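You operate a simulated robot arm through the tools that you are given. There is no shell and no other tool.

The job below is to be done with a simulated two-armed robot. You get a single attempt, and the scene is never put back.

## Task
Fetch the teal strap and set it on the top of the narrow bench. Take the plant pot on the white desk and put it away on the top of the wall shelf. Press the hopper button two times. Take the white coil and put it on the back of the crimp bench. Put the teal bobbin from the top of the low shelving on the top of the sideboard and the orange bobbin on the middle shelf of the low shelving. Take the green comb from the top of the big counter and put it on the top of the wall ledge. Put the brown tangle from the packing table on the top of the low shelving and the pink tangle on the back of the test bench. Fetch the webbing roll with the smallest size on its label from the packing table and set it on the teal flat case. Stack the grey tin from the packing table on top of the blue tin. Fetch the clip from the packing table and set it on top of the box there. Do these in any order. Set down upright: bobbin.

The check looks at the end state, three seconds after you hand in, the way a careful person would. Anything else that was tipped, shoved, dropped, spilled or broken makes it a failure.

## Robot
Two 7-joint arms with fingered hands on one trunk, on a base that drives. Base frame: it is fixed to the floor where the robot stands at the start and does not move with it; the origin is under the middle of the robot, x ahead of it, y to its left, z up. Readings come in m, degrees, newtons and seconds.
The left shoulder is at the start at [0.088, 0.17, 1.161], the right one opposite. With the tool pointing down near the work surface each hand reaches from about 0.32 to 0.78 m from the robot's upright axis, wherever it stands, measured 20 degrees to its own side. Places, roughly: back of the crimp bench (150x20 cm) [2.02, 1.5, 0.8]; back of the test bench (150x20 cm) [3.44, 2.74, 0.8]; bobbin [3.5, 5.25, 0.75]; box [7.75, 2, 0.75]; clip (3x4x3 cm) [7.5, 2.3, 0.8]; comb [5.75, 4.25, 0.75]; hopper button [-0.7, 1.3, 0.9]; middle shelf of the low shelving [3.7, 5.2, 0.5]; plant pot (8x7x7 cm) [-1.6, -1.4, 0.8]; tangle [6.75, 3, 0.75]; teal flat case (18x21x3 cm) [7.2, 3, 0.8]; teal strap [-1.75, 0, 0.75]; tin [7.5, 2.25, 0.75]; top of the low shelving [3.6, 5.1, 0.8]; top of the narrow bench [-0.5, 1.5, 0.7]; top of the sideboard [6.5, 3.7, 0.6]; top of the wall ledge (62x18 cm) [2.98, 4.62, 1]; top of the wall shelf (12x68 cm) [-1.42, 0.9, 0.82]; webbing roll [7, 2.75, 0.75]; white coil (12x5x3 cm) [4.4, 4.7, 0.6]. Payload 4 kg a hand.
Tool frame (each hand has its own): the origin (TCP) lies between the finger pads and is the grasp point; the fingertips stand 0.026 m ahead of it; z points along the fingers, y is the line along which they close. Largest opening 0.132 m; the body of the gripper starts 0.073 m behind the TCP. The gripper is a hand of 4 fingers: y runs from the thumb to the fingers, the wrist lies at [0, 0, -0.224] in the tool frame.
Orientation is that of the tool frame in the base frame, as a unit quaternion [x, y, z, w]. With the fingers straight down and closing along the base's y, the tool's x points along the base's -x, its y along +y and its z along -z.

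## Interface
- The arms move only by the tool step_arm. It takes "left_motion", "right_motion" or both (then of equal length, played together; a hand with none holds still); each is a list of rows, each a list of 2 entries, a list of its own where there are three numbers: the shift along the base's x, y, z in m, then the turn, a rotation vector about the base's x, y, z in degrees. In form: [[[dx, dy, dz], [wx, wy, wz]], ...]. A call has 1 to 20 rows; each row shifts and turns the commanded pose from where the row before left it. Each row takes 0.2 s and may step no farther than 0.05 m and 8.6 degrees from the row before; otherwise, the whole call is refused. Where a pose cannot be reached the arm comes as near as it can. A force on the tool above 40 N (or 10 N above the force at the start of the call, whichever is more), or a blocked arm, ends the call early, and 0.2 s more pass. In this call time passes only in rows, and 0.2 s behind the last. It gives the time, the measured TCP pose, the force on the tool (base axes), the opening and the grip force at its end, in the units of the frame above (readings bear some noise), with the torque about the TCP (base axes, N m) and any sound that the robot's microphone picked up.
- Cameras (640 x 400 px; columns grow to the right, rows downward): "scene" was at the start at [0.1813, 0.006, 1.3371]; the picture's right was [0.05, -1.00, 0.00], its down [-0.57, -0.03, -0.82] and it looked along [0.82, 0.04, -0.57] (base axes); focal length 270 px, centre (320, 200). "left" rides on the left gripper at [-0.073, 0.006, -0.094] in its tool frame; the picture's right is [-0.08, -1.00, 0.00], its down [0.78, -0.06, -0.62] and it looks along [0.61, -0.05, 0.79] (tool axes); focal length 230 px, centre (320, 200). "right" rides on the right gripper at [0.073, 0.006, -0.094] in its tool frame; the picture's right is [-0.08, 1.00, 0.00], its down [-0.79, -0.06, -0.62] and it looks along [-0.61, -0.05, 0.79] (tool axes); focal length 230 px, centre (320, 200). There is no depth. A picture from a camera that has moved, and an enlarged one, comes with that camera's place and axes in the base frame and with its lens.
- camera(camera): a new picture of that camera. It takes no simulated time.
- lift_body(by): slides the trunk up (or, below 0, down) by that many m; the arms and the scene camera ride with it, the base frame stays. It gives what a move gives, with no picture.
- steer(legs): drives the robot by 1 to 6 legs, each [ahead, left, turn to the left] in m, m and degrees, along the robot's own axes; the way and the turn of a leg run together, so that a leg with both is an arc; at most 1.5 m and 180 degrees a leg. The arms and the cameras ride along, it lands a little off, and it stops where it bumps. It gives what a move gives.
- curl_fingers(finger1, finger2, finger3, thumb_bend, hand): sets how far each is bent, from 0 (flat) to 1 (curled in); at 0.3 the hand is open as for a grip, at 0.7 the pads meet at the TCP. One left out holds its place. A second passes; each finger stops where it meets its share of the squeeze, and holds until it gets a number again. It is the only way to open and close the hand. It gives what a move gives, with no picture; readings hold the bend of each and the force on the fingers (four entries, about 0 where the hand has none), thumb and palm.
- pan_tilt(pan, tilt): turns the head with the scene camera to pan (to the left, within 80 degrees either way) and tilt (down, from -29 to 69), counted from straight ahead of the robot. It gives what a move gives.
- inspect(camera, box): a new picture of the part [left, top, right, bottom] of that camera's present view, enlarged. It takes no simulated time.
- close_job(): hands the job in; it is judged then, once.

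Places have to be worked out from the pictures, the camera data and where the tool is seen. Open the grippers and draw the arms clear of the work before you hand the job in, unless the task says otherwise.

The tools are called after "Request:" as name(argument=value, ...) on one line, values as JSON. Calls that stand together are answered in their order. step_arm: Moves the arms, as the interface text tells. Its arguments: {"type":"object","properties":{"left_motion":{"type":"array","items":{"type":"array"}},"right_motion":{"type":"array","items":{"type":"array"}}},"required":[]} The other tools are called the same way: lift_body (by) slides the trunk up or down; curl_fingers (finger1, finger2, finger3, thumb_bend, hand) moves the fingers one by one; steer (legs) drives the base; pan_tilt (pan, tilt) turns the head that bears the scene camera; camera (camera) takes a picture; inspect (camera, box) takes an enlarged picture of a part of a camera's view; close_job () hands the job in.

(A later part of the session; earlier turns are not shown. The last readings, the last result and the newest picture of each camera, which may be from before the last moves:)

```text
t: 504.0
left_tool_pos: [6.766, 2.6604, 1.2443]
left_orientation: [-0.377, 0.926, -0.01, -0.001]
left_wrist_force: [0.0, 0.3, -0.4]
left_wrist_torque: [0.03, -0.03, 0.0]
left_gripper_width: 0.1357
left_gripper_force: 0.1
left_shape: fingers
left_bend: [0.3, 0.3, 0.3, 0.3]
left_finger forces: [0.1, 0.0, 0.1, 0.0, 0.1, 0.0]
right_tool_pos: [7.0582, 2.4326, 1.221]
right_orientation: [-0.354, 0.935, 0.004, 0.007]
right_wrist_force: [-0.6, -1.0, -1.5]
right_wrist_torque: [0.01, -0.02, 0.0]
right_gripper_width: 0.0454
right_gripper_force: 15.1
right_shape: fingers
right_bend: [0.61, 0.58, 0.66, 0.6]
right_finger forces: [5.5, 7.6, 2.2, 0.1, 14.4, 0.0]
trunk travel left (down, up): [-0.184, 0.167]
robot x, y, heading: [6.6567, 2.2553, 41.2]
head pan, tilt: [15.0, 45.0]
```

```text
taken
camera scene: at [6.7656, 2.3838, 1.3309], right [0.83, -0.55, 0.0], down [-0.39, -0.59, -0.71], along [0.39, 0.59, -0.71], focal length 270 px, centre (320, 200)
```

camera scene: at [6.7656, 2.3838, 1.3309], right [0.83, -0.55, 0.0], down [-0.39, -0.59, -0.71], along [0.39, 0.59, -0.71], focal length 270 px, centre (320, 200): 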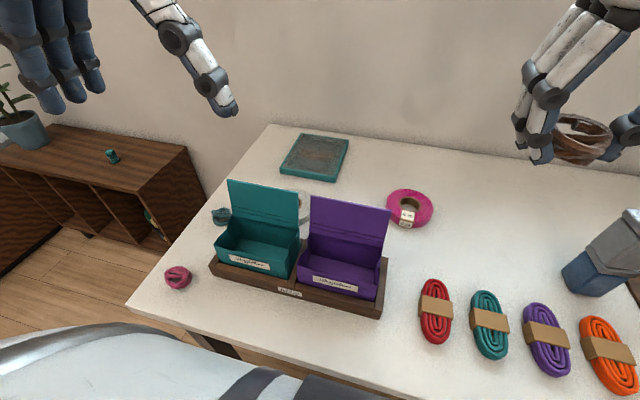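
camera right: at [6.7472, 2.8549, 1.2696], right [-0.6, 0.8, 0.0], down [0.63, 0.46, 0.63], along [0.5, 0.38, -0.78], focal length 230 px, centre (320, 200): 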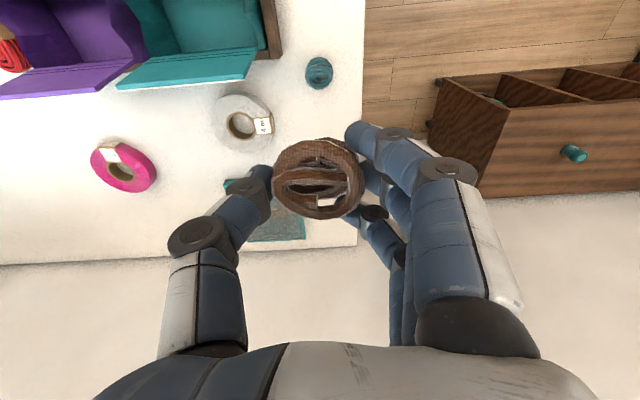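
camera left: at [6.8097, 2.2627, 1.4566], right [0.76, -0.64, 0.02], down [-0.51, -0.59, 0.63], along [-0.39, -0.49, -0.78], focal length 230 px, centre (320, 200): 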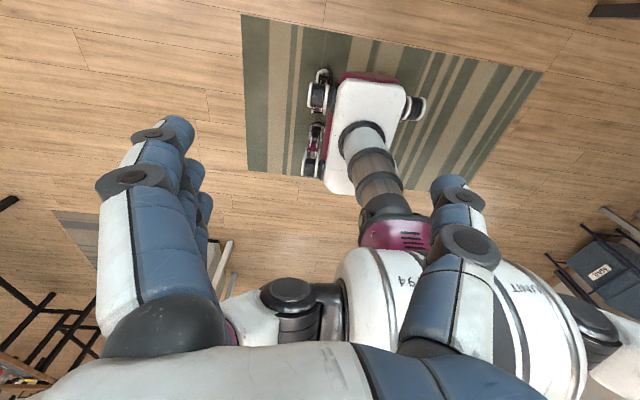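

I open the left hand wider and move it above the white roll.

Request:
curl_fingers(hand="left", finger1=0.22, finger2=0.22, finger3=0.22, thumb_bend=0.22)

Request:
step_arm(left_motion=[[[0.0333, 0.0305, 0], [0, 0, 0]], [[0.0333, 0.0305, 0], [0, 0, 0]], [[0.0333, 0.0305, 0], [0, 0, 0]], [[0.0333, 0.0305, 0], [0, 0, 0]], [[0.0333, 0.0305, 0], [0, 0, 0]], [[0.0333, 0.0305, 0], [0, 0, 0]]])

Request:
camera(camera="left")

Request:
camera(camera="scene")

```text
t: 505.0
left_tool_pos: [6.7657, 2.6596, 1.2444]
left_orientation: [-0.378, 0.926, -0.009, -0.002]
left_wrist_force: [0.0, 0.9, -0.3]
left_wrist_torque: [0.02, 0.02, -0.01]
left_gripper_width: 0.1521
left_gripper_force: 0.1
left_shape: fingers
left_bend: [0.22, 0.22, 0.22, 0.22]
left_finger forces: [0.0, 0.0, 0.0, 0.1, 0.0, 0.0]
right_tool_pos: [7.0588, 2.433, 1.2217]
right_orientation: [-0.354, 0.935, 0.005, 0.008]
right_wrist_force: [0.6, 0.2, 0.7]
right_wrist_torque: [0.0, 0.0, -0.04]
right_gripper_width: 0.0455
right_gripper_force: 14.0
right_shape: fingers
right_bend: [0.61, 0.58, 0.66, 0.6]
right_finger forces: [5.5, 7.6, 2.2, 0.1, 14.3, 0.0]
trunk travel left (down, up): [-0.184, 0.167]
robot x, y, heading: [6.6559, 2.2576, 41.5]
head pan, tilt: [15.0, 45.0]
```

```text
t: 506.4
left_tool_pos: [6.9654, 2.8435, 1.2422]
left_orientation: [-0.376, 0.927, -0.009, -0.004]
left_wrist_force: [-0.7, 0.1, 0.5]
left_wrist_torque: [0.02, 0.0, -0.02]
left_gripper_width: 0.1524
left_gripper_force: 0.1
left_shape: fingers
left_bend: [0.22, 0.22, 0.22, 0.22]
left_finger forces: [0.0, 0.0, 0.0, 0.1, 0.0, 0.0]
right_tool_pos: [7.0606, 2.4351, 1.2196]
right_orientation: [-0.353, 0.935, 0.004, 0.007]
right_wrist_force: [0.0, 0.3, -0.1]
right_wrist_torque: [0.03, 0.02, -0.02]
right_gripper_width: 0.0451
right_gripper_force: 14.6
right_shape: fingers
right_bend: [0.61, 0.58, 0.66, 0.6]
right_finger forces: [5.5, 7.5, 2.2, 0.1, 14.4, 0.1]
trunk travel left (down, up): [-0.184, 0.167]
robot x, y, heading: [6.6575, 2.2601, 41.4]
head pan, tilt: [15.0, 45.0]
```

```text
taken
camera left: at [7.0143, 2.9025, 1.3348], right [0.75, -0.66, 0.01], down [-0.52, -0.58, 0.63], along [-0.41, -0.48, -0.78], focal length 230 px, centre (320, 200)
```

left: 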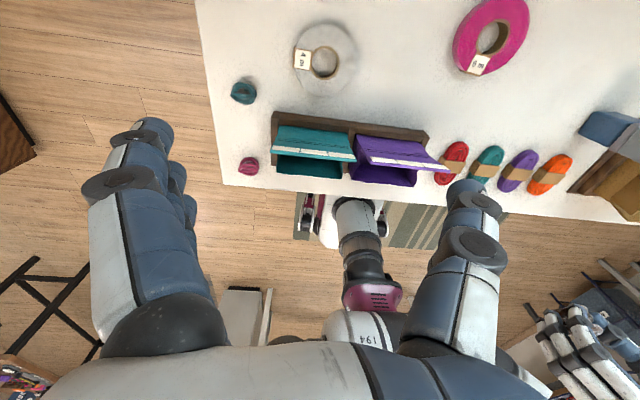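

```text
taken
camera scene: at [6.7673, 2.3843, 1.3305], right [0.83, -0.55, 0.0], down [-0.39, -0.59, -0.71], along [0.39, 0.59, -0.71], focal length 270 px, centre (320, 200)
```

scene: 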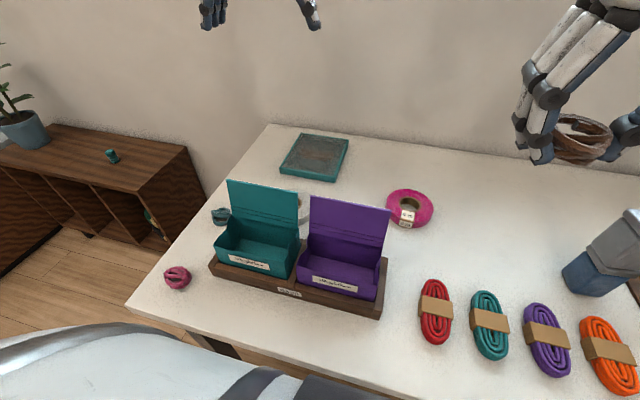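

The left camera confirms the roll's center at about (6.972, 2.841), 12 cm across, inside the 15 cm opening. I descend most of the way.

Request:
step_arm(left_motion=[[[0.006, -0.002, -0.045], [0, 0, 0]], [[0, 0, -0.045], [0, 0, 0]], [[0, 0, -0.045], [0, 0, 0]], [[0, 0, -0.045], [0, 0, 0]], [[0, 0, -0.045], [0, 0, 0]], [[0, 0, -0.045], [0, 0, 0]]])

Request:
camera(camera="left")

Request:
camera(camera="scene")

```text
t: 507.8
left_tool_pos: [6.9723, 2.8407, 0.9727]
left_orientation: [-0.377, 0.926, -0.008, -0.003]
left_wrist_force: [-0.7, -0.6, -0.1]
left_wrist_torque: [0.03, -0.03, 0.01]
left_gripper_width: 0.1527
left_gripper_force: 0.0
left_shape: fingers
left_bend: [0.22, 0.22, 0.22, 0.22]
left_finger forces: [0.1, 0.0, 0.0, 0.0, 0.0, 0.1]
right_tool_pos: [7.0593, 2.434, 1.221]
right_orientation: [-0.353, 0.936, 0.003, 0.007]
right_wrist_force: [0.7, -0.7, -0.2]
right_wrist_torque: [0.0, 0.01, 0.01]
right_gripper_width: 0.0455
right_gripper_force: 14.9
right_shape: fingers
right_bend: [0.61, 0.58, 0.66, 0.6]
right_finger forces: [5.5, 7.6, 2.2, 0.1, 14.4, 0.0]
trunk travel left (down, up): [-0.184, 0.167]
robot x, y, heading: [6.6563, 2.2568, 41.5]
head pan, tilt: [15.0, 45.0]
```

```text
taken
camera left: at [7.0199, 2.8985, 1.0649], right [0.75, -0.66, 0.02], down [-0.52, -0.58, 0.63], along [-0.4, -0.48, -0.78], focal length 230 px, centre (320, 200)
```

left: 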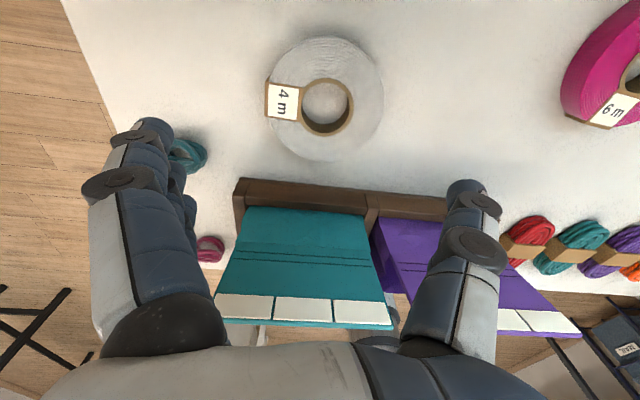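

```text
taken
camera scene: at [6.7659, 2.3845, 1.3307], right [0.83, -0.55, 0.0], down [-0.39, -0.59, -0.71], along [0.39, 0.59, -0.71], focal length 270 px, centre (320, 200)
```

scene: 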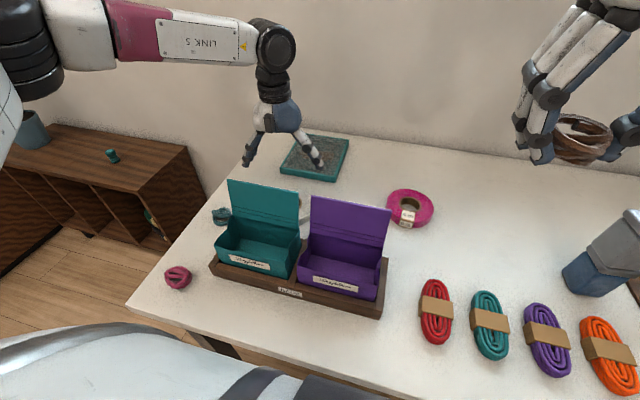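

Alignment within about 1 cm; I correct it and descend to around 0.865.

Request:
step_arm(left_motion=[[[0.01, 0.002, -0.035], [0, 0, 0]], [[0, 0, -0.035], [0, 0, 0]], [[0, 0, -0.035], [0, 0, 0]]])

Request:
camera(camera="left")

```text
t: 508.6
left_tool_pos: [6.9828, 2.8438, 0.8674]
left_orientation: [-0.377, 0.926, -0.009, -0.002]
left_wrist_force: [0.4, 0.6, 0.5]
left_wrist_torque: [-0.01, 0.04, -0.01]
left_gripper_width: 0.1525
left_gripper_force: 0.1
left_shape: fingers
left_bend: [0.22, 0.22, 0.22, 0.22]
left_finger forces: [0.0, 0.0, 0.1, 0.0, 0.1, 0.1]
right_tool_pos: [7.0593, 2.4342, 1.2209]
right_orientation: [-0.353, 0.936, 0.004, 0.006]
right_wrist_force: [1.0, 0.1, -1.1]
right_wrist_torque: [-0.03, 0.0, -0.04]
right_gripper_width: 0.0457
right_gripper_force: 14.3
right_shape: fingers
right_bend: [0.61, 0.58, 0.66, 0.6]
right_finger forces: [5.5, 7.6, 2.3, 0.1, 14.4, 0.1]
trunk travel left (down, up): [-0.184, 0.167]
robot x, y, heading: [6.6602, 2.2557, 41.5]
head pan, tilt: [15.0, 45.0]
```

```text
taken
camera left: at [7.0303, 2.9015, 0.9599], right [0.75, -0.66, 0.01], down [-0.52, -0.58, 0.63], along [-0.4, -0.48, -0.78], focal length 230 px, centre (320, 200)
```

left: 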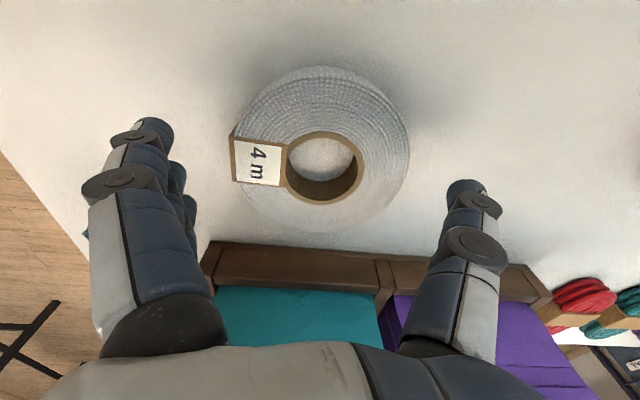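

Well centered. I descend further in small steps toward the table.

Request:
step_arm(left_motion=[[[0, 0, -0.012], [0, 0, 0]], [[0, 0, -0.008], [0, 0, 0]]])

```text
t: 509.2
left_tool_pos: [6.9825, 2.8421, 0.8482]
left_orientation: [-0.377, 0.926, -0.009, -0.002]
left_wrist_force: [0.4, 0.6, -0.5]
left_wrist_torque: [0.0, 0.01, 0.02]
left_gripper_width: 0.1524
left_gripper_force: 0.2
left_shape: fingers
left_bend: [0.22, 0.22, 0.22, 0.22]
left_finger forces: [0.0, 0.0, 0.0, 0.0, 0.0, 0.1]
right_tool_pos: [7.0589, 2.4325, 1.2205]
right_orientation: [-0.353, 0.935, 0.005, 0.007]
right_wrist_force: [0.6, -0.2, -0.4]
right_wrist_torque: [0.03, 0.03, 0.0]
right_gripper_width: 0.0453
right_gripper_force: 15.1
right_shape: fingers
right_bend: [0.61, 0.58, 0.66, 0.6]
right_finger forces: [5.4, 7.7, 2.3, 0.0, 14.4, 0.0]
trunk travel left (down, up): [-0.184, 0.167]
robot x, y, heading: [6.6569, 2.2603, 41.3]
head pan, tilt: [15.0, 45.0]
```

Request:
step_arm(left_motion=[[[0, 0, -0.007], [0, 0, 0]], [[0, 0, -0.005], [0, 0, 0]]])

Request:
curl_fingers(hand="left", finger1=0.44, finger2=0.44, finger3=0.44, thumb_bend=0.44)

Request:
camera(camera="left")

```text
t: 509.8
left_tool_pos: [6.981, 2.8419, 0.8374]
left_orientation: [-0.377, 0.926, -0.01, -0.003]
left_wrist_force: [0.2, -0.5, 0.2]
left_wrist_torque: [0.0, 0.01, 0.02]
left_gripper_width: 0.1524
left_gripper_force: 0.0
left_shape: fingers
left_bend: [0.22, 0.22, 0.22, 0.22]
left_finger forces: [0.0, 0.0, 0.1, 0.0, 0.0, 0.0]
right_tool_pos: [7.0597, 2.4324, 1.2209]
right_orientation: [-0.354, 0.935, 0.004, 0.007]
right_wrist_force: [0.8, 0.0, -0.2]
right_wrist_torque: [0.01, 0.0, -0.01]
right_gripper_width: 0.0452
right_gripper_force: 14.5
right_shape: fingers
right_bend: [0.61, 0.58, 0.66, 0.6]
right_finger forces: [5.5, 7.6, 2.2, 0.1, 14.3, 0.1]
trunk travel left (down, up): [-0.184, 0.167]
robot x, y, heading: [6.6563, 2.2582, 41.3]
head pan, tilt: [15.0, 45.0]
```

```text
t: 510.8
left_tool_pos: [6.982, 2.8421, 0.8375]
left_orientation: [-0.377, 0.926, -0.009, -0.002]
left_wrist_force: [-0.1, 1.1, 1.8]
left_wrist_torque: [-0.03, -0.04, -0.04]
left_gripper_width: 0.113
left_gripper_force: 13.2
left_shape: fingers
left_bend: [0.4, 0.36, 0.37, 0.39]
left_finger forces: [2.7, 6.0, 5.3, 0.0, 13.5, 0.0]
right_tool_pos: [7.0571, 2.4315, 1.2208]
right_orientation: [-0.353, 0.935, 0.004, 0.008]
right_wrist_force: [0.0, 0.2, 0.1]
right_wrist_torque: [0.02, 0.02, -0.01]
right_gripper_width: 0.0455
right_gripper_force: 14.9
right_shape: fingers
right_bend: [0.61, 0.58, 0.66, 0.6]
right_finger forces: [5.4, 7.6, 2.1, 0.1, 14.4, 0.0]
trunk travel left (down, up): [-0.184, 0.167]
robot x, y, heading: [6.6596, 2.2559, 41.5]
head pan, tilt: [15.0, 45.0]
```

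```text
taken
camera left: at [7.0296, 2.8998, 0.9297], right [0.75, -0.66, 0.01], down [-0.52, -0.58, 0.63], along [-0.4, -0.48, -0.78], focal length 230 px, centre (320, 200)
```

left: 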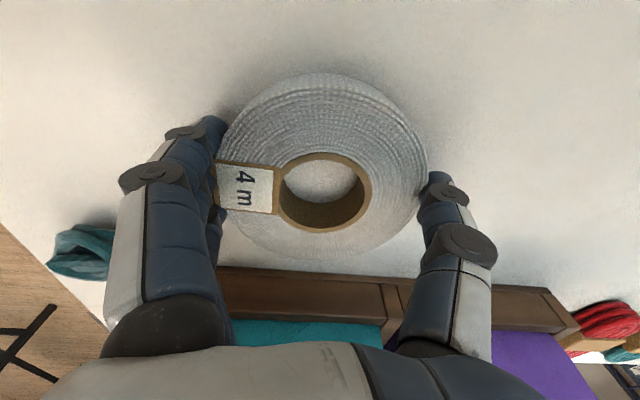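

All fingers and thumb grip the roll across its diameter (13 N). I lift slightly and check.

Request:
step_arm(left_motion=[[[0, 0, 0.015], [0, 0, 0]], [[0, 0, 0.03], [0, 0, 0]], [[0, 0, 0.03], [0, 0, 0]]])

Request:
camera(camera="left")

```text
t: 511.6
left_tool_pos: [6.9831, 2.8431, 0.9117]
left_orientation: [-0.378, 0.926, -0.009, -0.003]
left_wrist_force: [-0.2, 0.1, -1.5]
left_wrist_torque: [0.02, -0.01, -0.02]
left_gripper_width: 0.1127
left_gripper_force: 13.6
left_shape: fingers
left_bend: [0.4, 0.36, 0.37, 0.39]
left_finger forces: [2.6, 5.8, 5.1, 0.0, 13.6, 0.0]
right_tool_pos: [7.057, 2.4328, 1.2205]
right_orientation: [-0.354, 0.935, 0.004, 0.007]
right_wrist_force: [0.7, -0.6, 0.0]
right_wrist_torque: [0.03, 0.02, 0.03]
right_gripper_width: 0.0455
right_gripper_force: 15.4
right_shape: fingers
right_bend: [0.61, 0.58, 0.66, 0.6]
right_finger forces: [5.4, 7.7, 2.2, 0.0, 14.4, 0.0]
trunk travel left (down, up): [-0.184, 0.167]
robot x, y, heading: [6.6585, 2.2565, 41.4]
head pan, tilt: [15.0, 45.0]
```

```text
taken
camera left: at [7.031, 2.9004, 1.0043], right [0.75, -0.66, 0.01], down [-0.52, -0.58, 0.63], along [-0.41, -0.48, -0.78], focal length 230 px, centre (320, 200)
```

left: 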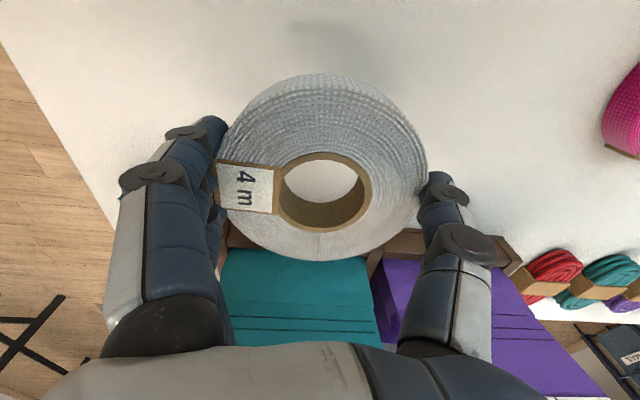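

The roll is level in the hand. The case is out of reach from here, so I raise the trunk a bit and drive 15 cm forward (base goes under the table beside its leg).

Request:
lift_body(by=0.08)

Request:
steer(legs=[[0.14, -0.02, 0]])

Request:
camera(camera="left")

Request:
camera(camera="scene")

```text
t: 512.8
left_tool_pos: [6.9816, 2.8431, 0.9902]
left_orientation: [-0.377, 0.926, -0.009, -0.003]
left_wrist_force: [-0.1, 0.3, -2.6]
left_wrist_torque: [0.0, 0.01, -0.01]
left_gripper_width: 0.1128
left_gripper_force: 13.8
left_shape: fingers
left_bend: [0.4, 0.36, 0.37, 0.39]
left_finger forces: [2.6, 5.8, 5.2, 0.0, 13.6, 0.0]
right_tool_pos: [7.0592, 2.4329, 1.2999]
right_orientation: [-0.353, 0.936, 0.003, 0.007]
right_wrist_force: [-0.3, -0.2, -0.3]
right_wrist_torque: [0.04, -0.02, -0.04]
right_gripper_width: 0.0453
right_gripper_force: 15.1
right_shape: fingers
right_bend: [0.61, 0.58, 0.66, 0.6]
right_finger forces: [5.6, 7.6, 2.3, 0.0, 14.4, 0.1]
trunk travel left (down, up): [-0.264, 0.087]
robot x, y, heading: [6.6541, 2.2547, 41.2]
head pan, tilt: [15.0, 45.0]
```

```text
t: 514.1
left_tool_pos: [7.0993, 2.9178, 0.9922]
left_orientation: [-0.376, 0.927, -0.01, -0.002]
left_wrist_force: [-0.2, 0.2, -2.2]
left_wrist_torque: [-0.01, 0.01, 0.02]
left_gripper_width: 0.1128
left_gripper_force: 13.3
left_shape: fingers
left_bend: [0.4, 0.36, 0.37, 0.39]
left_finger forces: [2.6, 5.7, 5.1, 0.0, 13.6, 0.1]
right_tool_pos: [7.1765, 2.5089, 1.3016]
right_orientation: [-0.353, 0.935, 0.004, 0.007]
right_wrist_force: [0.2, 0.5, -0.3]
right_wrist_torque: [0.01, 0.01, 0.01]
right_gripper_width: 0.0455
right_gripper_force: 15.1
right_shape: fingers
right_bend: [0.61, 0.58, 0.66, 0.6]
right_finger forces: [5.5, 7.6, 2.3, 0.0, 14.2, 0.1]
trunk travel left (down, up): [-0.264, 0.087]
robot x, y, heading: [6.7708, 2.3285, 41.4]
head pan, tilt: [15.0, 45.0]
```

```text
taken
camera left: at [7.1469, 2.9768, 1.0841], right [0.75, -0.66, 0.01], down [-0.52, -0.58, 0.63], along [-0.41, -0.48, -0.78], focal length 230 px, centre (320, 200)
```

left: 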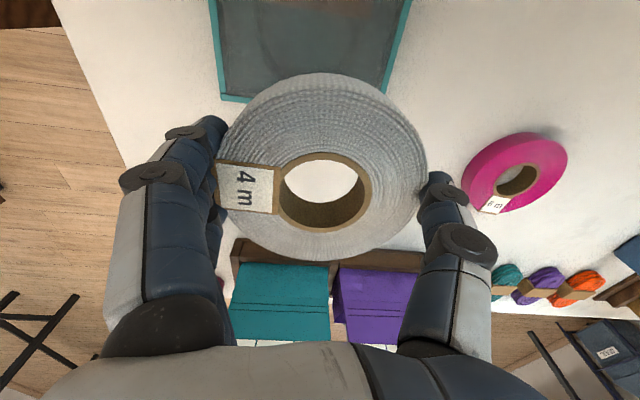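

```text
taken
camera scene: at [6.8523, 2.4344, 1.4127], right [0.83, -0.55, 0.0], down [-0.39, -0.59, -0.71], along [0.39, 0.59, -0.71], focal length 270 px, centre (320, 200)
```

scene: 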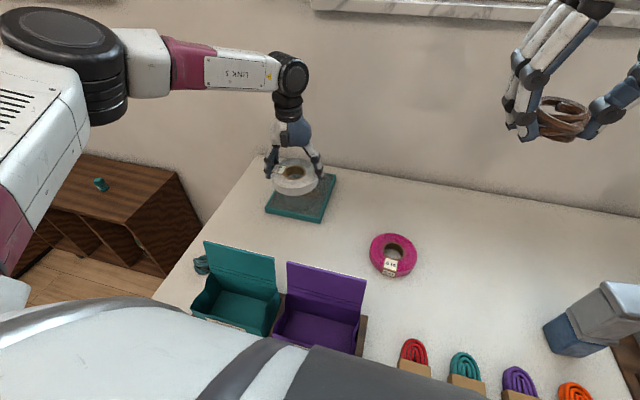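

The case's near edge is at u≈7.255, so its center is about (7.16, 2.993). I move the roll over it and check.

Request:
step_arm(left_motion=[[[0.02, 0.0255, 0], [0, 0, 0]], [[0.02, 0.0255, 0], [0, 0, 0]], [[0.0192, 0.0255, 0], [0, 0, 0]]])

Request:
camera(camera="left")

Request:
camera(camera="scene")

```text
t: 514.9
left_tool_pos: [7.1501, 2.983, 0.9909]
left_orientation: [-0.374, 0.927, -0.011, -0.003]
left_wrist_force: [-0.6, 0.0, -1.9]
left_wrist_torque: [0.03, 0.05, 0.0]
left_gripper_width: 0.1132
left_gripper_force: 13.3
left_shape: fingers
left_bend: [0.41, 0.37, 0.38, 0.39]
left_finger forces: [2.5, 5.9, 5.3, 0.0, 13.4, 0.0]
left hand out of reach, approached as far as the arm can: row 3
right_tool_pos: [7.1753, 2.5083, 1.3007]
right_orientation: [-0.352, 0.936, 0.004, 0.008]
right_wrist_force: [0.9, -0.2, -0.1]
right_wrist_torque: [0.0, 0.0, 0.01]
right_gripper_width: 0.0453
right_gripper_force: 15.4
right_shape: fingers
right_bend: [0.61, 0.58, 0.66, 0.6]
right_finger forces: [5.4, 7.7, 2.3, 0.0, 14.4, 0.0]
trunk travel left (down, up): [-0.264, 0.087]
robot x, y, heading: [6.773, 2.3317, 41.4]
head pan, tilt: [15.0, 45.0]
```

```text
taken
camera left: at [7.1991, 3.041, 1.0829], right [0.75, -0.66, 0.02], down [-0.52, -0.57, 0.63], along [-0.41, -0.48, -0.78], focal length 230 px, centre (320, 200)
```

left: 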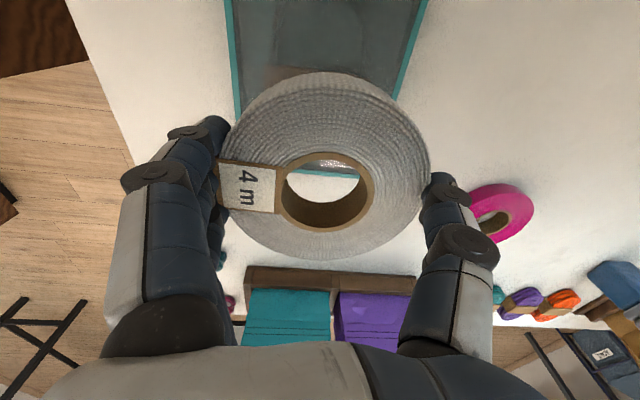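

```text
taken
camera scene: at [6.852, 2.4331, 1.4128], right [0.83, -0.55, 0.0], down [-0.39, -0.59, -0.71], along [0.39, 0.59, -0.71], focal length 270 px, centre (320, 200)
```

scene: 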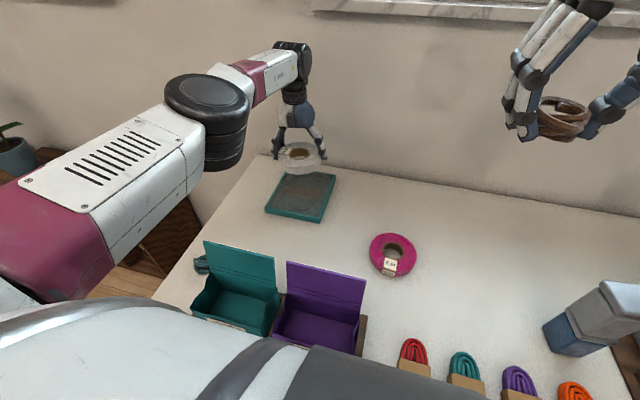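

The roll is over the case, about 9 cm in from its near edge. The arm is at full reach, so I lower it with the trunk instead.

Request:
lift_body(by=-0.1)

Request:
camera(camera="left")

Request:
camera(camera="scene")

```text
t: 516.2
left_tool_pos: [7.1494, 2.9852, 0.8949]
left_orientation: [-0.376, 0.927, -0.009, -0.001]
left_wrist_force: [0.0, -1.6, -1.9]
left_wrist_torque: [0.01, -0.02, 0.03]
left_gripper_width: 0.1127
left_gripper_force: 13.3
left_shape: fingers
left_bend: [0.41, 0.37, 0.38, 0.39]
left_finger forces: [2.5, 5.9, 5.1, 0.0, 13.2, 0.1]
right_tool_pos: [7.1742, 2.5081, 1.2016]
right_orientation: [-0.353, 0.936, 0.005, 0.008]
right_wrist_force: [-0.1, -0.8, -0.1]
right_wrist_torque: [0.02, -0.02, 0.0]
right_gripper_width: 0.0451
right_gripper_force: 15.2
right_shape: fingers
right_bend: [0.62, 0.58, 0.66, 0.6]
right_finger forces: [5.5, 7.7, 2.4, 0.2, 14.3, 0.1]
trunk travel left (down, up): [-0.164, 0.187]
robot x, y, heading: [6.7726, 2.3332, 41.4]
head pan, tilt: [15.0, 45.0]
```

```text
taken
camera left: at [7.1971, 3.0428, 0.9872], right [0.75, -0.66, 0.02], down [-0.52, -0.58, 0.62], along [-0.4, -0.48, -0.78], focal length 230 px, centre (320, 200)
```

left: 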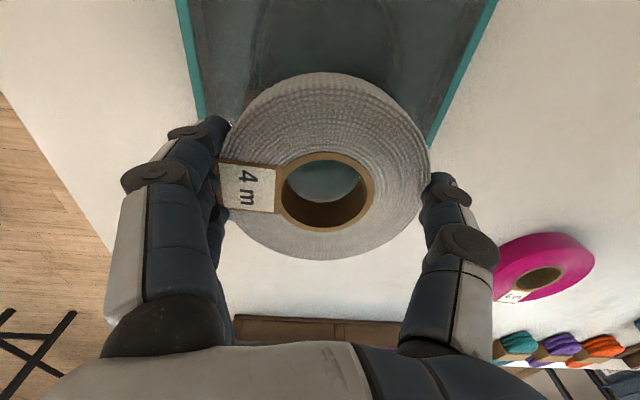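

```text
taken
camera scene: at [6.8923, 2.4699, 1.3104], right [0.83, -0.55, 0.0], down [-0.39, -0.59, -0.71], along [0.39, 0.59, -0.71], focal length 270 px, centre (320, 200)
```

scene: 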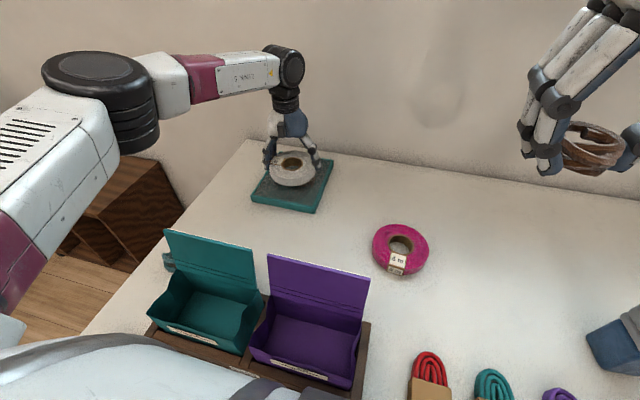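

The roll hovers over the case's middle. I lower in fine steps to contact.

Request:
lift_body(by=-0.018)

Request:
lift_body(by=-0.006)

```text
t: 516.9
left_tool_pos: [7.1481, 2.9835, 0.8775]
left_orientation: [-0.376, 0.926, -0.009, -0.001]
left_wrist_force: [0.2, -0.1, -1.7]
left_wrist_torque: [0.02, -0.03, -0.01]
left_gripper_width: 0.113
left_gripper_force: 13.2
left_shape: fingers
left_bend: [0.41, 0.37, 0.38, 0.39]
left_finger forces: [2.6, 5.9, 5.1, 0.0, 13.2, 0.0]
right_tool_pos: [7.1736, 2.5071, 1.1834]
right_orientation: [-0.353, 0.936, 0.004, 0.008]
right_wrist_force: [-1.0, 0.1, 0.3]
right_wrist_torque: [0.02, 0.0, 0.01]
right_gripper_width: 0.0451
right_gripper_force: 15.6
right_shape: fingers
right_bend: [0.62, 0.58, 0.66, 0.6]
right_finger forces: [5.5, 7.6, 2.5, 0.0, 14.2, 0.0]
trunk travel left (down, up): [-0.146, 0.205]
robot x, y, heading: [6.7725, 2.3329, 41.5]
head pan, tilt: [15.0, 45.0]
```

```text
t: 517.4
left_tool_pos: [7.1494, 2.9848, 0.8695]
left_orientation: [-0.376, 0.926, -0.009, -0.002]
left_wrist_force: [0.4, 0.0, -2.0]
left_wrist_torque: [0.03, -0.06, 0.0]
left_gripper_width: 0.113
left_gripper_force: 13.2
left_shape: fingers
left_bend: [0.41, 0.37, 0.38, 0.39]
left_finger forces: [2.5, 5.9, 5.0, 0.0, 13.1, 0.0]
right_tool_pos: [7.1748, 2.5089, 1.1763]
right_orientation: [-0.353, 0.935, 0.005, 0.01]
right_wrist_force: [-0.2, -0.2, 0.1]
right_wrist_torque: [0.01, -0.03, 0.04]
right_gripper_width: 0.0452
right_gripper_force: 14.9
right_shape: fingers
right_bend: [0.62, 0.58, 0.66, 0.6]
right_finger forces: [5.4, 7.7, 2.5, 0.0, 14.2, 0.1]
trunk travel left (down, up): [-0.14, 0.211]
robot x, y, heading: [6.7722, 2.3332, 41.4]
head pan, tilt: [15.0, 45.0]
```

Request:
lift_body(by=-0.005)

Request:
lift_body(by=-0.005)

```text
t: 518.0
left_tool_pos: [7.1502, 2.9846, 0.8641]
left_orientation: [-0.376, 0.927, -0.008, -0.002]
left_wrist_force: [0.1, -0.3, -1.5]
left_wrist_torque: [0.01, -0.01, 0.02]
left_gripper_width: 0.1129
left_gripper_force: 13.8
left_shape: fingers
left_bend: [0.41, 0.37, 0.38, 0.39]
left_finger forces: [2.7, 5.9, 5.0, 0.1, 13.4, 0.1]
right_tool_pos: [7.1748, 2.5093, 1.1724]
right_orientation: [-0.353, 0.935, 0.003, 0.008]
right_wrist_force: [-0.2, 0.2, -0.8]
right_wrist_torque: [0.03, 0.01, -0.01]
right_gripper_width: 0.0451
right_gripper_force: 15.2
right_shape: fingers
right_bend: [0.62, 0.58, 0.66, 0.6]
right_finger forces: [5.4, 7.6, 2.5, 0.0, 14.2, 0.0]
trunk travel left (down, up): [-0.135, 0.216]
robot x, y, heading: [6.7697, 2.3329, 41.4]
head pan, tilt: [15.0, 45.0]
```

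```text
t: 518.5
left_tool_pos: [7.1508, 2.983, 0.8618]
left_orientation: [-0.377, 0.926, -0.009, -0.001]
left_wrist_force: [-1.6, -1.3, 9.9]
left_wrist_torque: [0.09, 0.19, 0.0]
left_gripper_width: 0.1129
left_gripper_force: 13.0
left_shape: fingers
left_bend: [0.41, 0.37, 0.38, 0.39]
left_finger forces: [2.6, 5.6, 5.0, 0.1, 13.2, 0.0]
right_tool_pos: [7.1749, 2.5093, 1.1676]
right_orientation: [-0.353, 0.936, 0.004, 0.007]
right_wrist_force: [-0.4, 0.3, -0.3]
right_wrist_torque: [0.02, -0.03, 0.01]
right_gripper_width: 0.045
right_gripper_force: 15.0
right_shape: fingers
right_bend: [0.62, 0.58, 0.66, 0.6]
right_finger forces: [5.5, 7.6, 2.5, 0.0, 14.3, 0.0]
trunk travel left (down, up): [-0.13, 0.221]
robot x, y, heading: [6.7714, 2.3342, 41.6]
head pan, tilt: [15.0, 45.0]
```

The roll rests on the case. I open the left hand.

Request:
curl_fingers(hand="left", finger1=0.3, finger2=0.29, finger3=0.29, thumb_bend=0.3)

Request:
curl_fingers(hand="left", finger1=0.22, finger2=0.22, finger3=0.22, thumb_bend=0.22)

Request:
lift_body(by=0.03)

Request:
camera(camera="left")

```text
t: 519.5
left_tool_pos: [7.1492, 2.9852, 0.8584]
left_orientation: [-0.376, 0.927, -0.01, -0.002]
left_wrist_force: [0.0, -0.2, 0.7]
left_wrist_torque: [-0.01, 0.01, 0.02]
left_gripper_width: 0.1359
left_gripper_force: 0.1
left_shape: fingers
left_bend: [0.3, 0.28, 0.28, 0.3]
left_finger forces: [0.0, 0.0, 0.1, 0.0, 0.1, 0.1]
right_tool_pos: [7.1747, 2.51, 1.1665]
right_orientation: [-0.354, 0.935, 0.004, 0.008]
right_wrist_force: [0.3, -0.2, -0.1]
right_wrist_torque: [0.01, 0.01, 0.01]
right_gripper_width: 0.0452
right_gripper_force: 15.0
right_shape: fingers
right_bend: [0.62, 0.58, 0.66, 0.6]
right_finger forces: [5.5, 7.6, 2.5, 0.1, 14.2, 0.0]
trunk travel left (down, up): [-0.13, 0.221]
robot x, y, heading: [6.7732, 2.3329, 41.5]
head pan, tilt: [15.0, 45.0]
```

```text
t: 520.5
left_tool_pos: [7.1481, 2.9857, 0.858]
left_orientation: [-0.376, 0.927, -0.008, -0.002]
left_wrist_force: [-0.1, 0.0, 0.1]
left_wrist_torque: [0.0, 0.01, 0.01]
left_gripper_width: 0.1523
left_gripper_force: 0.0
left_shape: fingers
left_bend: [0.22, 0.22, 0.22, 0.22]
left_finger forces: [0.0, 0.0, 0.0, 0.1, 0.0, 0.0]
right_tool_pos: [7.1746, 2.5106, 1.1655]
right_orientation: [-0.353, 0.935, 0.004, 0.007]
right_wrist_force: [0.1, -0.2, -0.1]
right_wrist_torque: [-0.01, 0.01, 0.0]
right_gripper_width: 0.045
right_gripper_force: 15.0
right_shape: fingers
right_bend: [0.62, 0.58, 0.66, 0.6]
right_finger forces: [5.5, 7.7, 2.5, 0.1, 14.2, 0.0]
trunk travel left (down, up): [-0.13, 0.221]
robot x, y, heading: [6.7728, 2.3314, 41.6]
head pan, tilt: [15.0, 45.0]
```

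```text
t: 521.3
left_tool_pos: [7.15, 2.9862, 0.8868]
left_orientation: [-0.377, 0.926, -0.01, -0.004]
left_wrist_force: [-0.2, -0.2, -0.1]
left_wrist_torque: [-0.02, 0.0, -0.02]
left_gripper_width: 0.1522
left_gripper_force: 0.1
left_shape: fingers
left_bend: [0.22, 0.22, 0.22, 0.22]
left_finger forces: [0.0, 0.0, 0.0, 0.1, 0.1, 0.1]
right_tool_pos: [7.1753, 2.5101, 1.194]
right_orientation: [-0.353, 0.936, 0.003, 0.007]
right_wrist_force: [0.4, -0.1, -0.6]
right_wrist_torque: [-0.02, 0.02, 0.02]
right_gripper_width: 0.045
right_gripper_force: 14.5
right_shape: fingers
right_bend: [0.62, 0.58, 0.66, 0.6]
right_finger forces: [5.5, 7.7, 2.6, 0.0, 14.2, 0.0]
trunk travel left (down, up): [-0.16, 0.191]
robot x, y, heading: [6.7705, 2.3296, 41.4]
head pan, tilt: [15.0, 45.0]
```

```text
taken
camera left: at [7.1985, 3.0442, 0.9782], right [0.75, -0.66, 0.01], down [-0.52, -0.58, 0.63], along [-0.41, -0.48, -0.78], focal length 230 px, centre (320, 200)
```

left: 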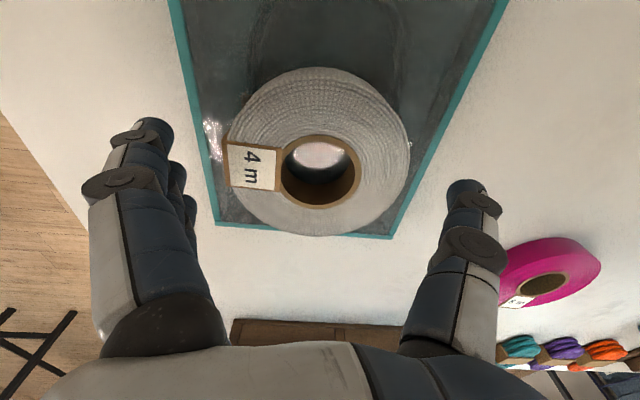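

The 4 m roll is on the teal case. I raise the left hand high, then back away from the table.

Request:
lift_body(by=0.12)

Request:
step_arm(left_motion=[[[0, 0, 0.045], [0, 0, 0]], [[0, 0, 0.045], [0, 0, 0]], [[-0.02, -0.018, 0.04], [0, 0, 0]], [[-0.02, -0.018, 0.04], [0, 0, 0]], [[-0.02, -0.018, 0.03], [0, 0, 0]]])

Request:
camera(camera="scene")

```text
t: 522.8
left_tool_pos: [7.1489, 2.9847, 1.0122]
left_orientation: [-0.376, 0.927, -0.009, 0.002]
left_wrist_force: [0.4, -0.3, 0.1]
left_wrist_torque: [0.01, 0.01, -0.01]
left_gripper_width: 0.1522
left_gripper_force: 0.0
left_shape: fingers
left_bend: [0.22, 0.22, 0.22, 0.22]
left_finger forces: [0.0, 0.1, 0.1, 0.1, 0.0, 0.0]
right_tool_pos: [7.1759, 2.5091, 1.3161]
right_orientation: [-0.353, 0.936, 0.004, 0.006]
right_wrist_force: [0.5, 0.4, 0.0]
right_wrist_torque: [0.02, 0.02, 0.0]
right_gripper_width: 0.0451
right_gripper_force: 15.2
right_shape: fingers
right_bend: [0.62, 0.58, 0.66, 0.6]
right_finger forces: [5.5, 7.6, 2.7, 0.0, 13.9, 0.0]
trunk travel left (down, up): [-0.28, 0.071]
robot x, y, heading: [6.7711, 2.3348, 41.5]
head pan, tilt: [15.0, 45.0]
```

```text
t: 524.0
left_tool_pos: [7.129, 2.9658, 1.2259]
left_orientation: [-0.376, 0.926, -0.009, -0.001]
left_wrist_force: [0.5, 0.3, -0.8]
left_wrist_torque: [0.03, 0.02, 0.03]
left_gripper_width: 0.1524
left_gripper_force: 0.0
left_shape: fingers
left_bend: [0.22, 0.22, 0.22, 0.22]
left_finger forces: [0.1, 0.1, 0.0, 0.1, 0.0, 0.1]
left hand out of reach, approached as far as the arm can: row 3, 4, 5
right_tool_pos: [7.1742, 2.5088, 1.317]
right_orientation: [-0.354, 0.935, 0.005, 0.008]
right_wrist_force: [-0.8, 0.3, -0.8]
right_wrist_torque: [0.04, -0.02, 0.01]
right_gripper_width: 0.0447
right_gripper_force: 14.6
right_shape: fingers
right_bend: [0.62, 0.58, 0.66, 0.6]
right_finger forces: [5.5, 7.6, 2.7, 0.0, 14.1, 0.0]
trunk travel left (down, up): [-0.28, 0.071]
robot x, y, heading: [6.7721, 2.3324, 41.3]
head pan, tilt: [15.0, 45.0]
```

```text
taken
camera scene: at [6.8483, 2.4307, 1.4292], right [0.83, -0.55, 0.0], down [-0.39, -0.59, -0.71], along [0.39, 0.59, -0.71], focal length 270 px, centre (320, 200)
```

scene: 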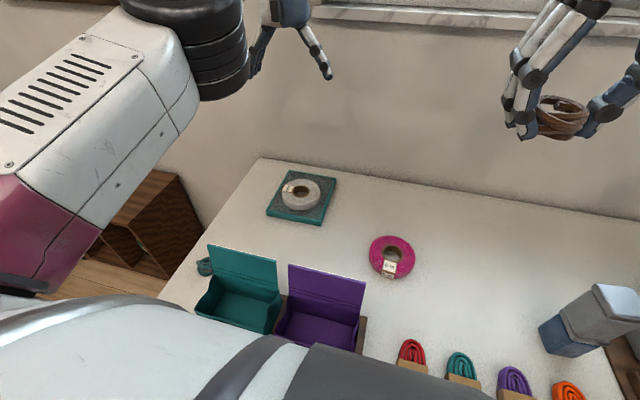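

The roll sits on the case. I back out from the table and shift left for the pink tangle.

Request:
steer(legs=[[-0.33, 0, 0], [0, 0.22, 0]])

Request:
step_arm(left_motion=[[[-0.025, -0.022, 0], [0, 0, 0]], [[-0.025, -0.022, 0], [0, 0, 0]], [[-0.025, -0.022, 0], [0, 0, 0]], [[-0.025, -0.022, 0], [0, 0, 0]]])

Request:
camera(camera="scene")

Request:
camera(camera="left")

```text
t: 528.3
left_tool_pos: [6.7396, 2.9205, 1.2251]
left_orientation: [-0.377, 0.926, -0.009, 0.0]
left_wrist_force: [-0.6, 0.1, -0.4]
left_wrist_torque: [0.02, -0.02, 0.01]
left_gripper_width: 0.1524
left_gripper_force: 0.0
left_shape: fingers
left_bend: [0.22, 0.22, 0.22, 0.22]
left_finger forces: [0.0, 0.1, 0.0, 0.1, 0.1, 0.0]
right_tool_pos: [6.7854, 2.4629, 1.3169]
right_orientation: [-0.352, 0.936, 0.004, 0.008]
right_wrist_force: [-0.3, 0.2, -0.4]
right_wrist_torque: [0.03, 0.01, -0.01]
right_gripper_width: 0.0447
right_gripper_force: 14.6
right_shape: fingers
right_bend: [0.62, 0.58, 0.66, 0.6]
right_finger forces: [5.5, 7.6, 2.6, 0.0, 14.2, 0.0]
trunk travel left (down, up): [-0.28, 0.071]
robot x, y, heading: [6.3844, 2.2844, 41.3]
head pan, tilt: [15.0, 45.0]
```

```text
t: 529.3
left_tool_pos: [6.6373, 2.8303, 1.2283]
left_orientation: [-0.375, 0.927, -0.009, 0.0]
left_wrist_force: [0.3, -0.2, 0.1]
left_wrist_torque: [0.06, 0.01, -0.02]
left_gripper_width: 0.1527
left_gripper_force: 0.0
left_shape: fingers
left_bend: [0.22, 0.22, 0.22, 0.22]
left_finger forces: [0.0, 0.0, 0.0, 0.0, 0.1, 0.1]
right_tool_pos: [6.7863, 2.4608, 1.3167]
right_orientation: [-0.352, 0.936, 0.004, 0.007]
right_wrist_force: [-0.6, -1.2, 1.1]
right_wrist_torque: [-0.01, -0.02, -0.01]
right_gripper_width: 0.0449
right_gripper_force: 15.4
right_shape: fingers
right_bend: [0.62, 0.58, 0.66, 0.6]
right_finger forces: [5.5, 7.7, 2.7, 0.0, 14.2, 0.0]
trunk travel left (down, up): [-0.28, 0.071]
robot x, y, heading: [6.3826, 2.2867, 41.6]
head pan, tilt: [15.0, 45.0]
```

```text
taken
camera scene: at [6.4595, 2.3832, 1.4293], right [0.83, -0.55, 0.0], down [-0.39, -0.59, -0.71], along [0.39, 0.59, -0.71], focal length 270 px, centre (320, 200)
```

scene: 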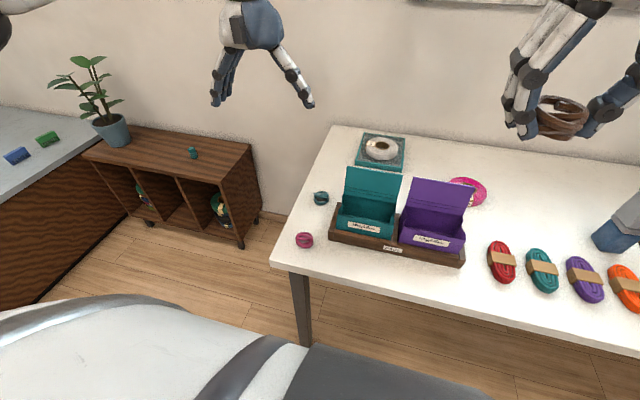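

```text
taken
camera left: at [6.6855, 2.8885, 1.3204], right [0.75, -0.66, 0.02], down [-0.52, -0.58, 0.62], along [-0.4, -0.48, -0.78], focal length 230 px, centre (320, 200)
```

left: 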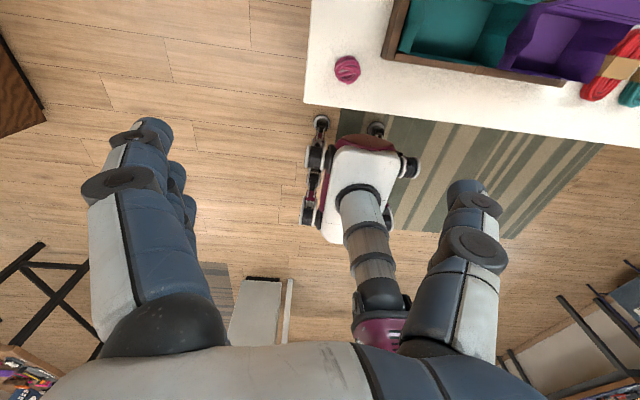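

Pink tangle confirmed at (6.677, 2.786). I narrow the left hand and move above it, descending partway.

Request:
curl_fingers(hand="left", finger1=0.47, finger2=0.47, finger3=0.47, thumb_bend=0.47)

Request:
step_arm(left_motion=[[[0.02, -0.022, 0], [0, 0, 0]], [[0.02, -0.022, 0], [0, 0, 0]], [[0, 0, -0.045], [0, 0, 0]], [[0, 0, -0.045], [0, 0, 0]], [[0, 0, -0.045], [0, 0, 0]], [[0, 0, -0.045], [0, 0, 0]], [[0, 0, -0.045], [0, 0, 0]], [[0, 0, -0.045], [0, 0, 0]]])

Request:
camera(camera="left")

Request:
camera(camera="scene")

```text
t: 530.3
left_tool_pos: [6.6403, 2.8322, 1.2267]
left_orientation: [-0.376, 0.927, -0.009, 0.0]
left_wrist_force: [-0.7, 1.2, 0.1]
left_wrist_torque: [0.0, -0.02, -0.02]
left_gripper_width: 0.0817
left_gripper_force: 0.1
left_shape: fingers
left_bend: [0.47, 0.47, 0.47, 0.47]
left_finger forces: [0.0, 0.0, 0.0, 0.0, 0.0, 0.1]
right_tool_pos: [6.7867, 2.4629, 1.316]
right_orientation: [-0.352, 0.936, 0.005, 0.008]
right_wrist_force: [0.5, 0.2, 0.0]
right_wrist_torque: [-0.02, 0.0, 0.01]
right_gripper_width: 0.0448
right_gripper_force: 15.3
right_shape: fingers
right_bend: [0.62, 0.58, 0.66, 0.6]
right_finger forces: [5.5, 7.7, 2.7, 0.0, 14.1, 0.0]
trunk travel left (down, up): [-0.28, 0.071]
robot x, y, heading: [6.3835, 2.2857, 41.1]
head pan, tilt: [15.0, 45.0]
```

```text
t: 532.1
left_tool_pos: [6.6813, 2.7881, 0.9536]
left_orientation: [-0.377, 0.926, -0.008, 0.0]
left_wrist_force: [-0.7, 0.4, 0.4]
left_wrist_torque: [0.01, -0.02, 0.0]
left_gripper_width: 0.0812
left_gripper_force: 0.0
left_shape: fingers
left_bend: [0.47, 0.47, 0.47, 0.47]
left_finger forces: [0.1, 0.0, 0.0, 0.0, 0.0, 0.0]
right_tool_pos: [6.7865, 2.4629, 1.3157]
right_orientation: [-0.353, 0.936, 0.004, 0.007]
right_wrist_force: [0.8, -0.3, -0.6]
right_wrist_torque: [-0.02, 0.01, -0.01]
right_gripper_width: 0.0448
right_gripper_force: 15.0
right_shape: fingers
right_bend: [0.62, 0.58, 0.66, 0.6]
right_finger forces: [5.6, 7.6, 2.8, 0.1, 14.3, 0.1]
trunk travel left (down, up): [-0.28, 0.071]
robot x, y, heading: [6.3812, 2.2849, 41.3]
head pan, tilt: [15.0, 45.0]
```

```text
taken
camera left: at [6.729, 2.846, 1.0466], right [0.75, -0.66, 0.02], down [-0.52, -0.58, 0.62], along [-0.4, -0.48, -0.78], focal length 230 px, centre (320, 200)
```

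left: 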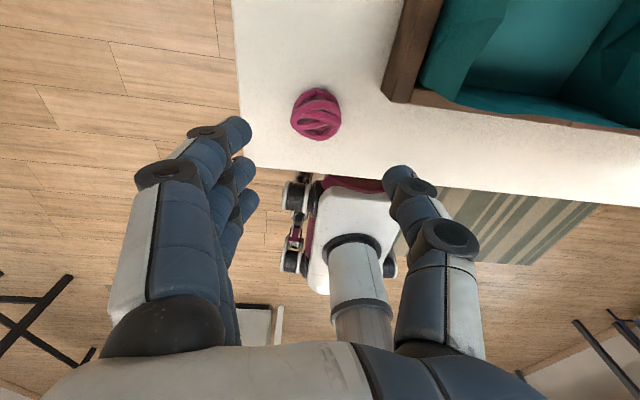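

```text
taken
camera scene: at [6.4602, 2.3852, 1.429], right [0.83, -0.55, 0.0], down [-0.39, -0.59, -0.71], along [0.39, 0.59, -0.71], focal length 270 px, centre (320, 200)
```

scene: 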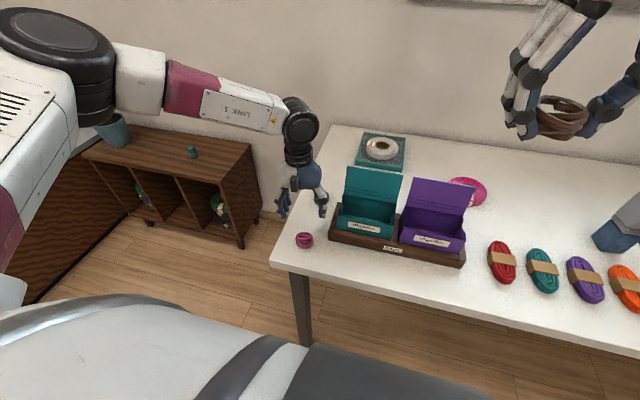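

Centered; the bag tray is close on the thumb side, so I bend the thumb a bit more and descend.

Request:
curl_fingers(hand="left", thumb_bend=0.52)

Request:
step_arm(left_motion=[[[-0.002, 0.001, -0.045], [0, 0, 0]], [[0, 0, -0.045], [0, 0, 0]], [[0, 0, -0.02], [0, 0, 0]]])

Request:
camera(camera="left")

```text
t: 533.1
left_tool_pos: [6.6799, 2.7883, 0.9549]
left_orientation: [-0.376, 0.927, -0.008, -0.001]
left_wrist_force: [-0.7, -0.3, -0.2]
left_wrist_torque: [-0.04, -0.01, -0.04]
left_gripper_width: 0.0731
left_gripper_force: 0.2
left_shape: fingers
left_bend: [0.47, 0.47, 0.47, 0.52]
left_finger forces: [0.0, 0.0, 0.0, 0.0, 0.0, 0.0]
right_tool_pos: [6.7854, 2.462, 1.3172]
right_orientation: [-0.352, 0.936, 0.005, 0.008]
right_wrist_force: [-0.5, 0.2, -0.7]
right_wrist_torque: [0.0, 0.0, 0.01]
right_gripper_width: 0.0449
right_gripper_force: 15.1
right_shape: fingers
right_bend: [0.62, 0.58, 0.66, 0.6]
right_finger forces: [5.6, 7.7, 2.6, 0.0, 14.2, 0.0]
trunk travel left (down, up): [-0.28, 0.071]
robot x, y, heading: [6.3804, 2.2873, 41.1]
head pan, tilt: [15.0, 45.0]
```

```text
t: 533.9
left_tool_pos: [6.6789, 2.7874, 0.8442]
left_orientation: [-0.377, 0.926, -0.008, 0.0]
left_wrist_force: [1.4, -0.2, -0.4]
left_wrist_torque: [-0.01, -0.03, -0.01]
left_gripper_width: 0.0728
left_gripper_force: 0.0
left_shape: fingers
left_bend: [0.47, 0.47, 0.47, 0.52]
left_finger forces: [0.0, 0.1, 0.0, 0.1, 0.0, 0.0]
right_tool_pos: [6.7863, 2.4617, 1.3159]
right_orientation: [-0.353, 0.936, 0.004, 0.007]
right_wrist_force: [-0.2, 0.0, -0.6]
right_wrist_torque: [-0.02, 0.04, 0.02]
right_gripper_width: 0.0449
right_gripper_force: 15.2
right_shape: fingers
right_bend: [0.62, 0.58, 0.66, 0.6]
right_finger forces: [5.6, 7.8, 2.7, 0.0, 14.1, 0.0]
trunk travel left (down, up): [-0.28, 0.071]
robot x, y, heading: [6.3843, 2.286, 41.4]
head pan, tilt: [15.0, 45.0]
```

```text
taken
camera left: at [6.7256, 2.8466, 0.9371], right [0.75, -0.66, 0.02], down [-0.52, -0.58, 0.62], along [-0.4, -0.48, -0.78], focal length 230 px, centre (320, 200)
```

left: 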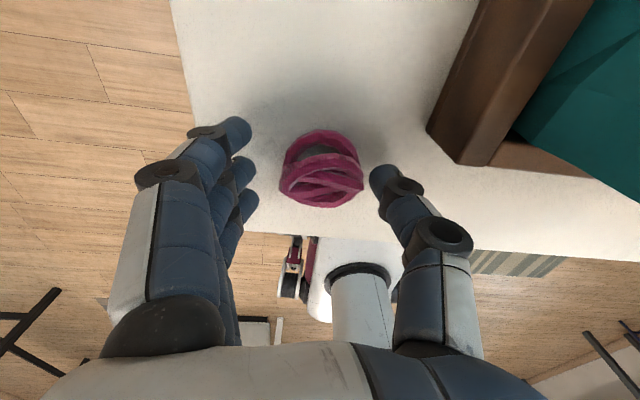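

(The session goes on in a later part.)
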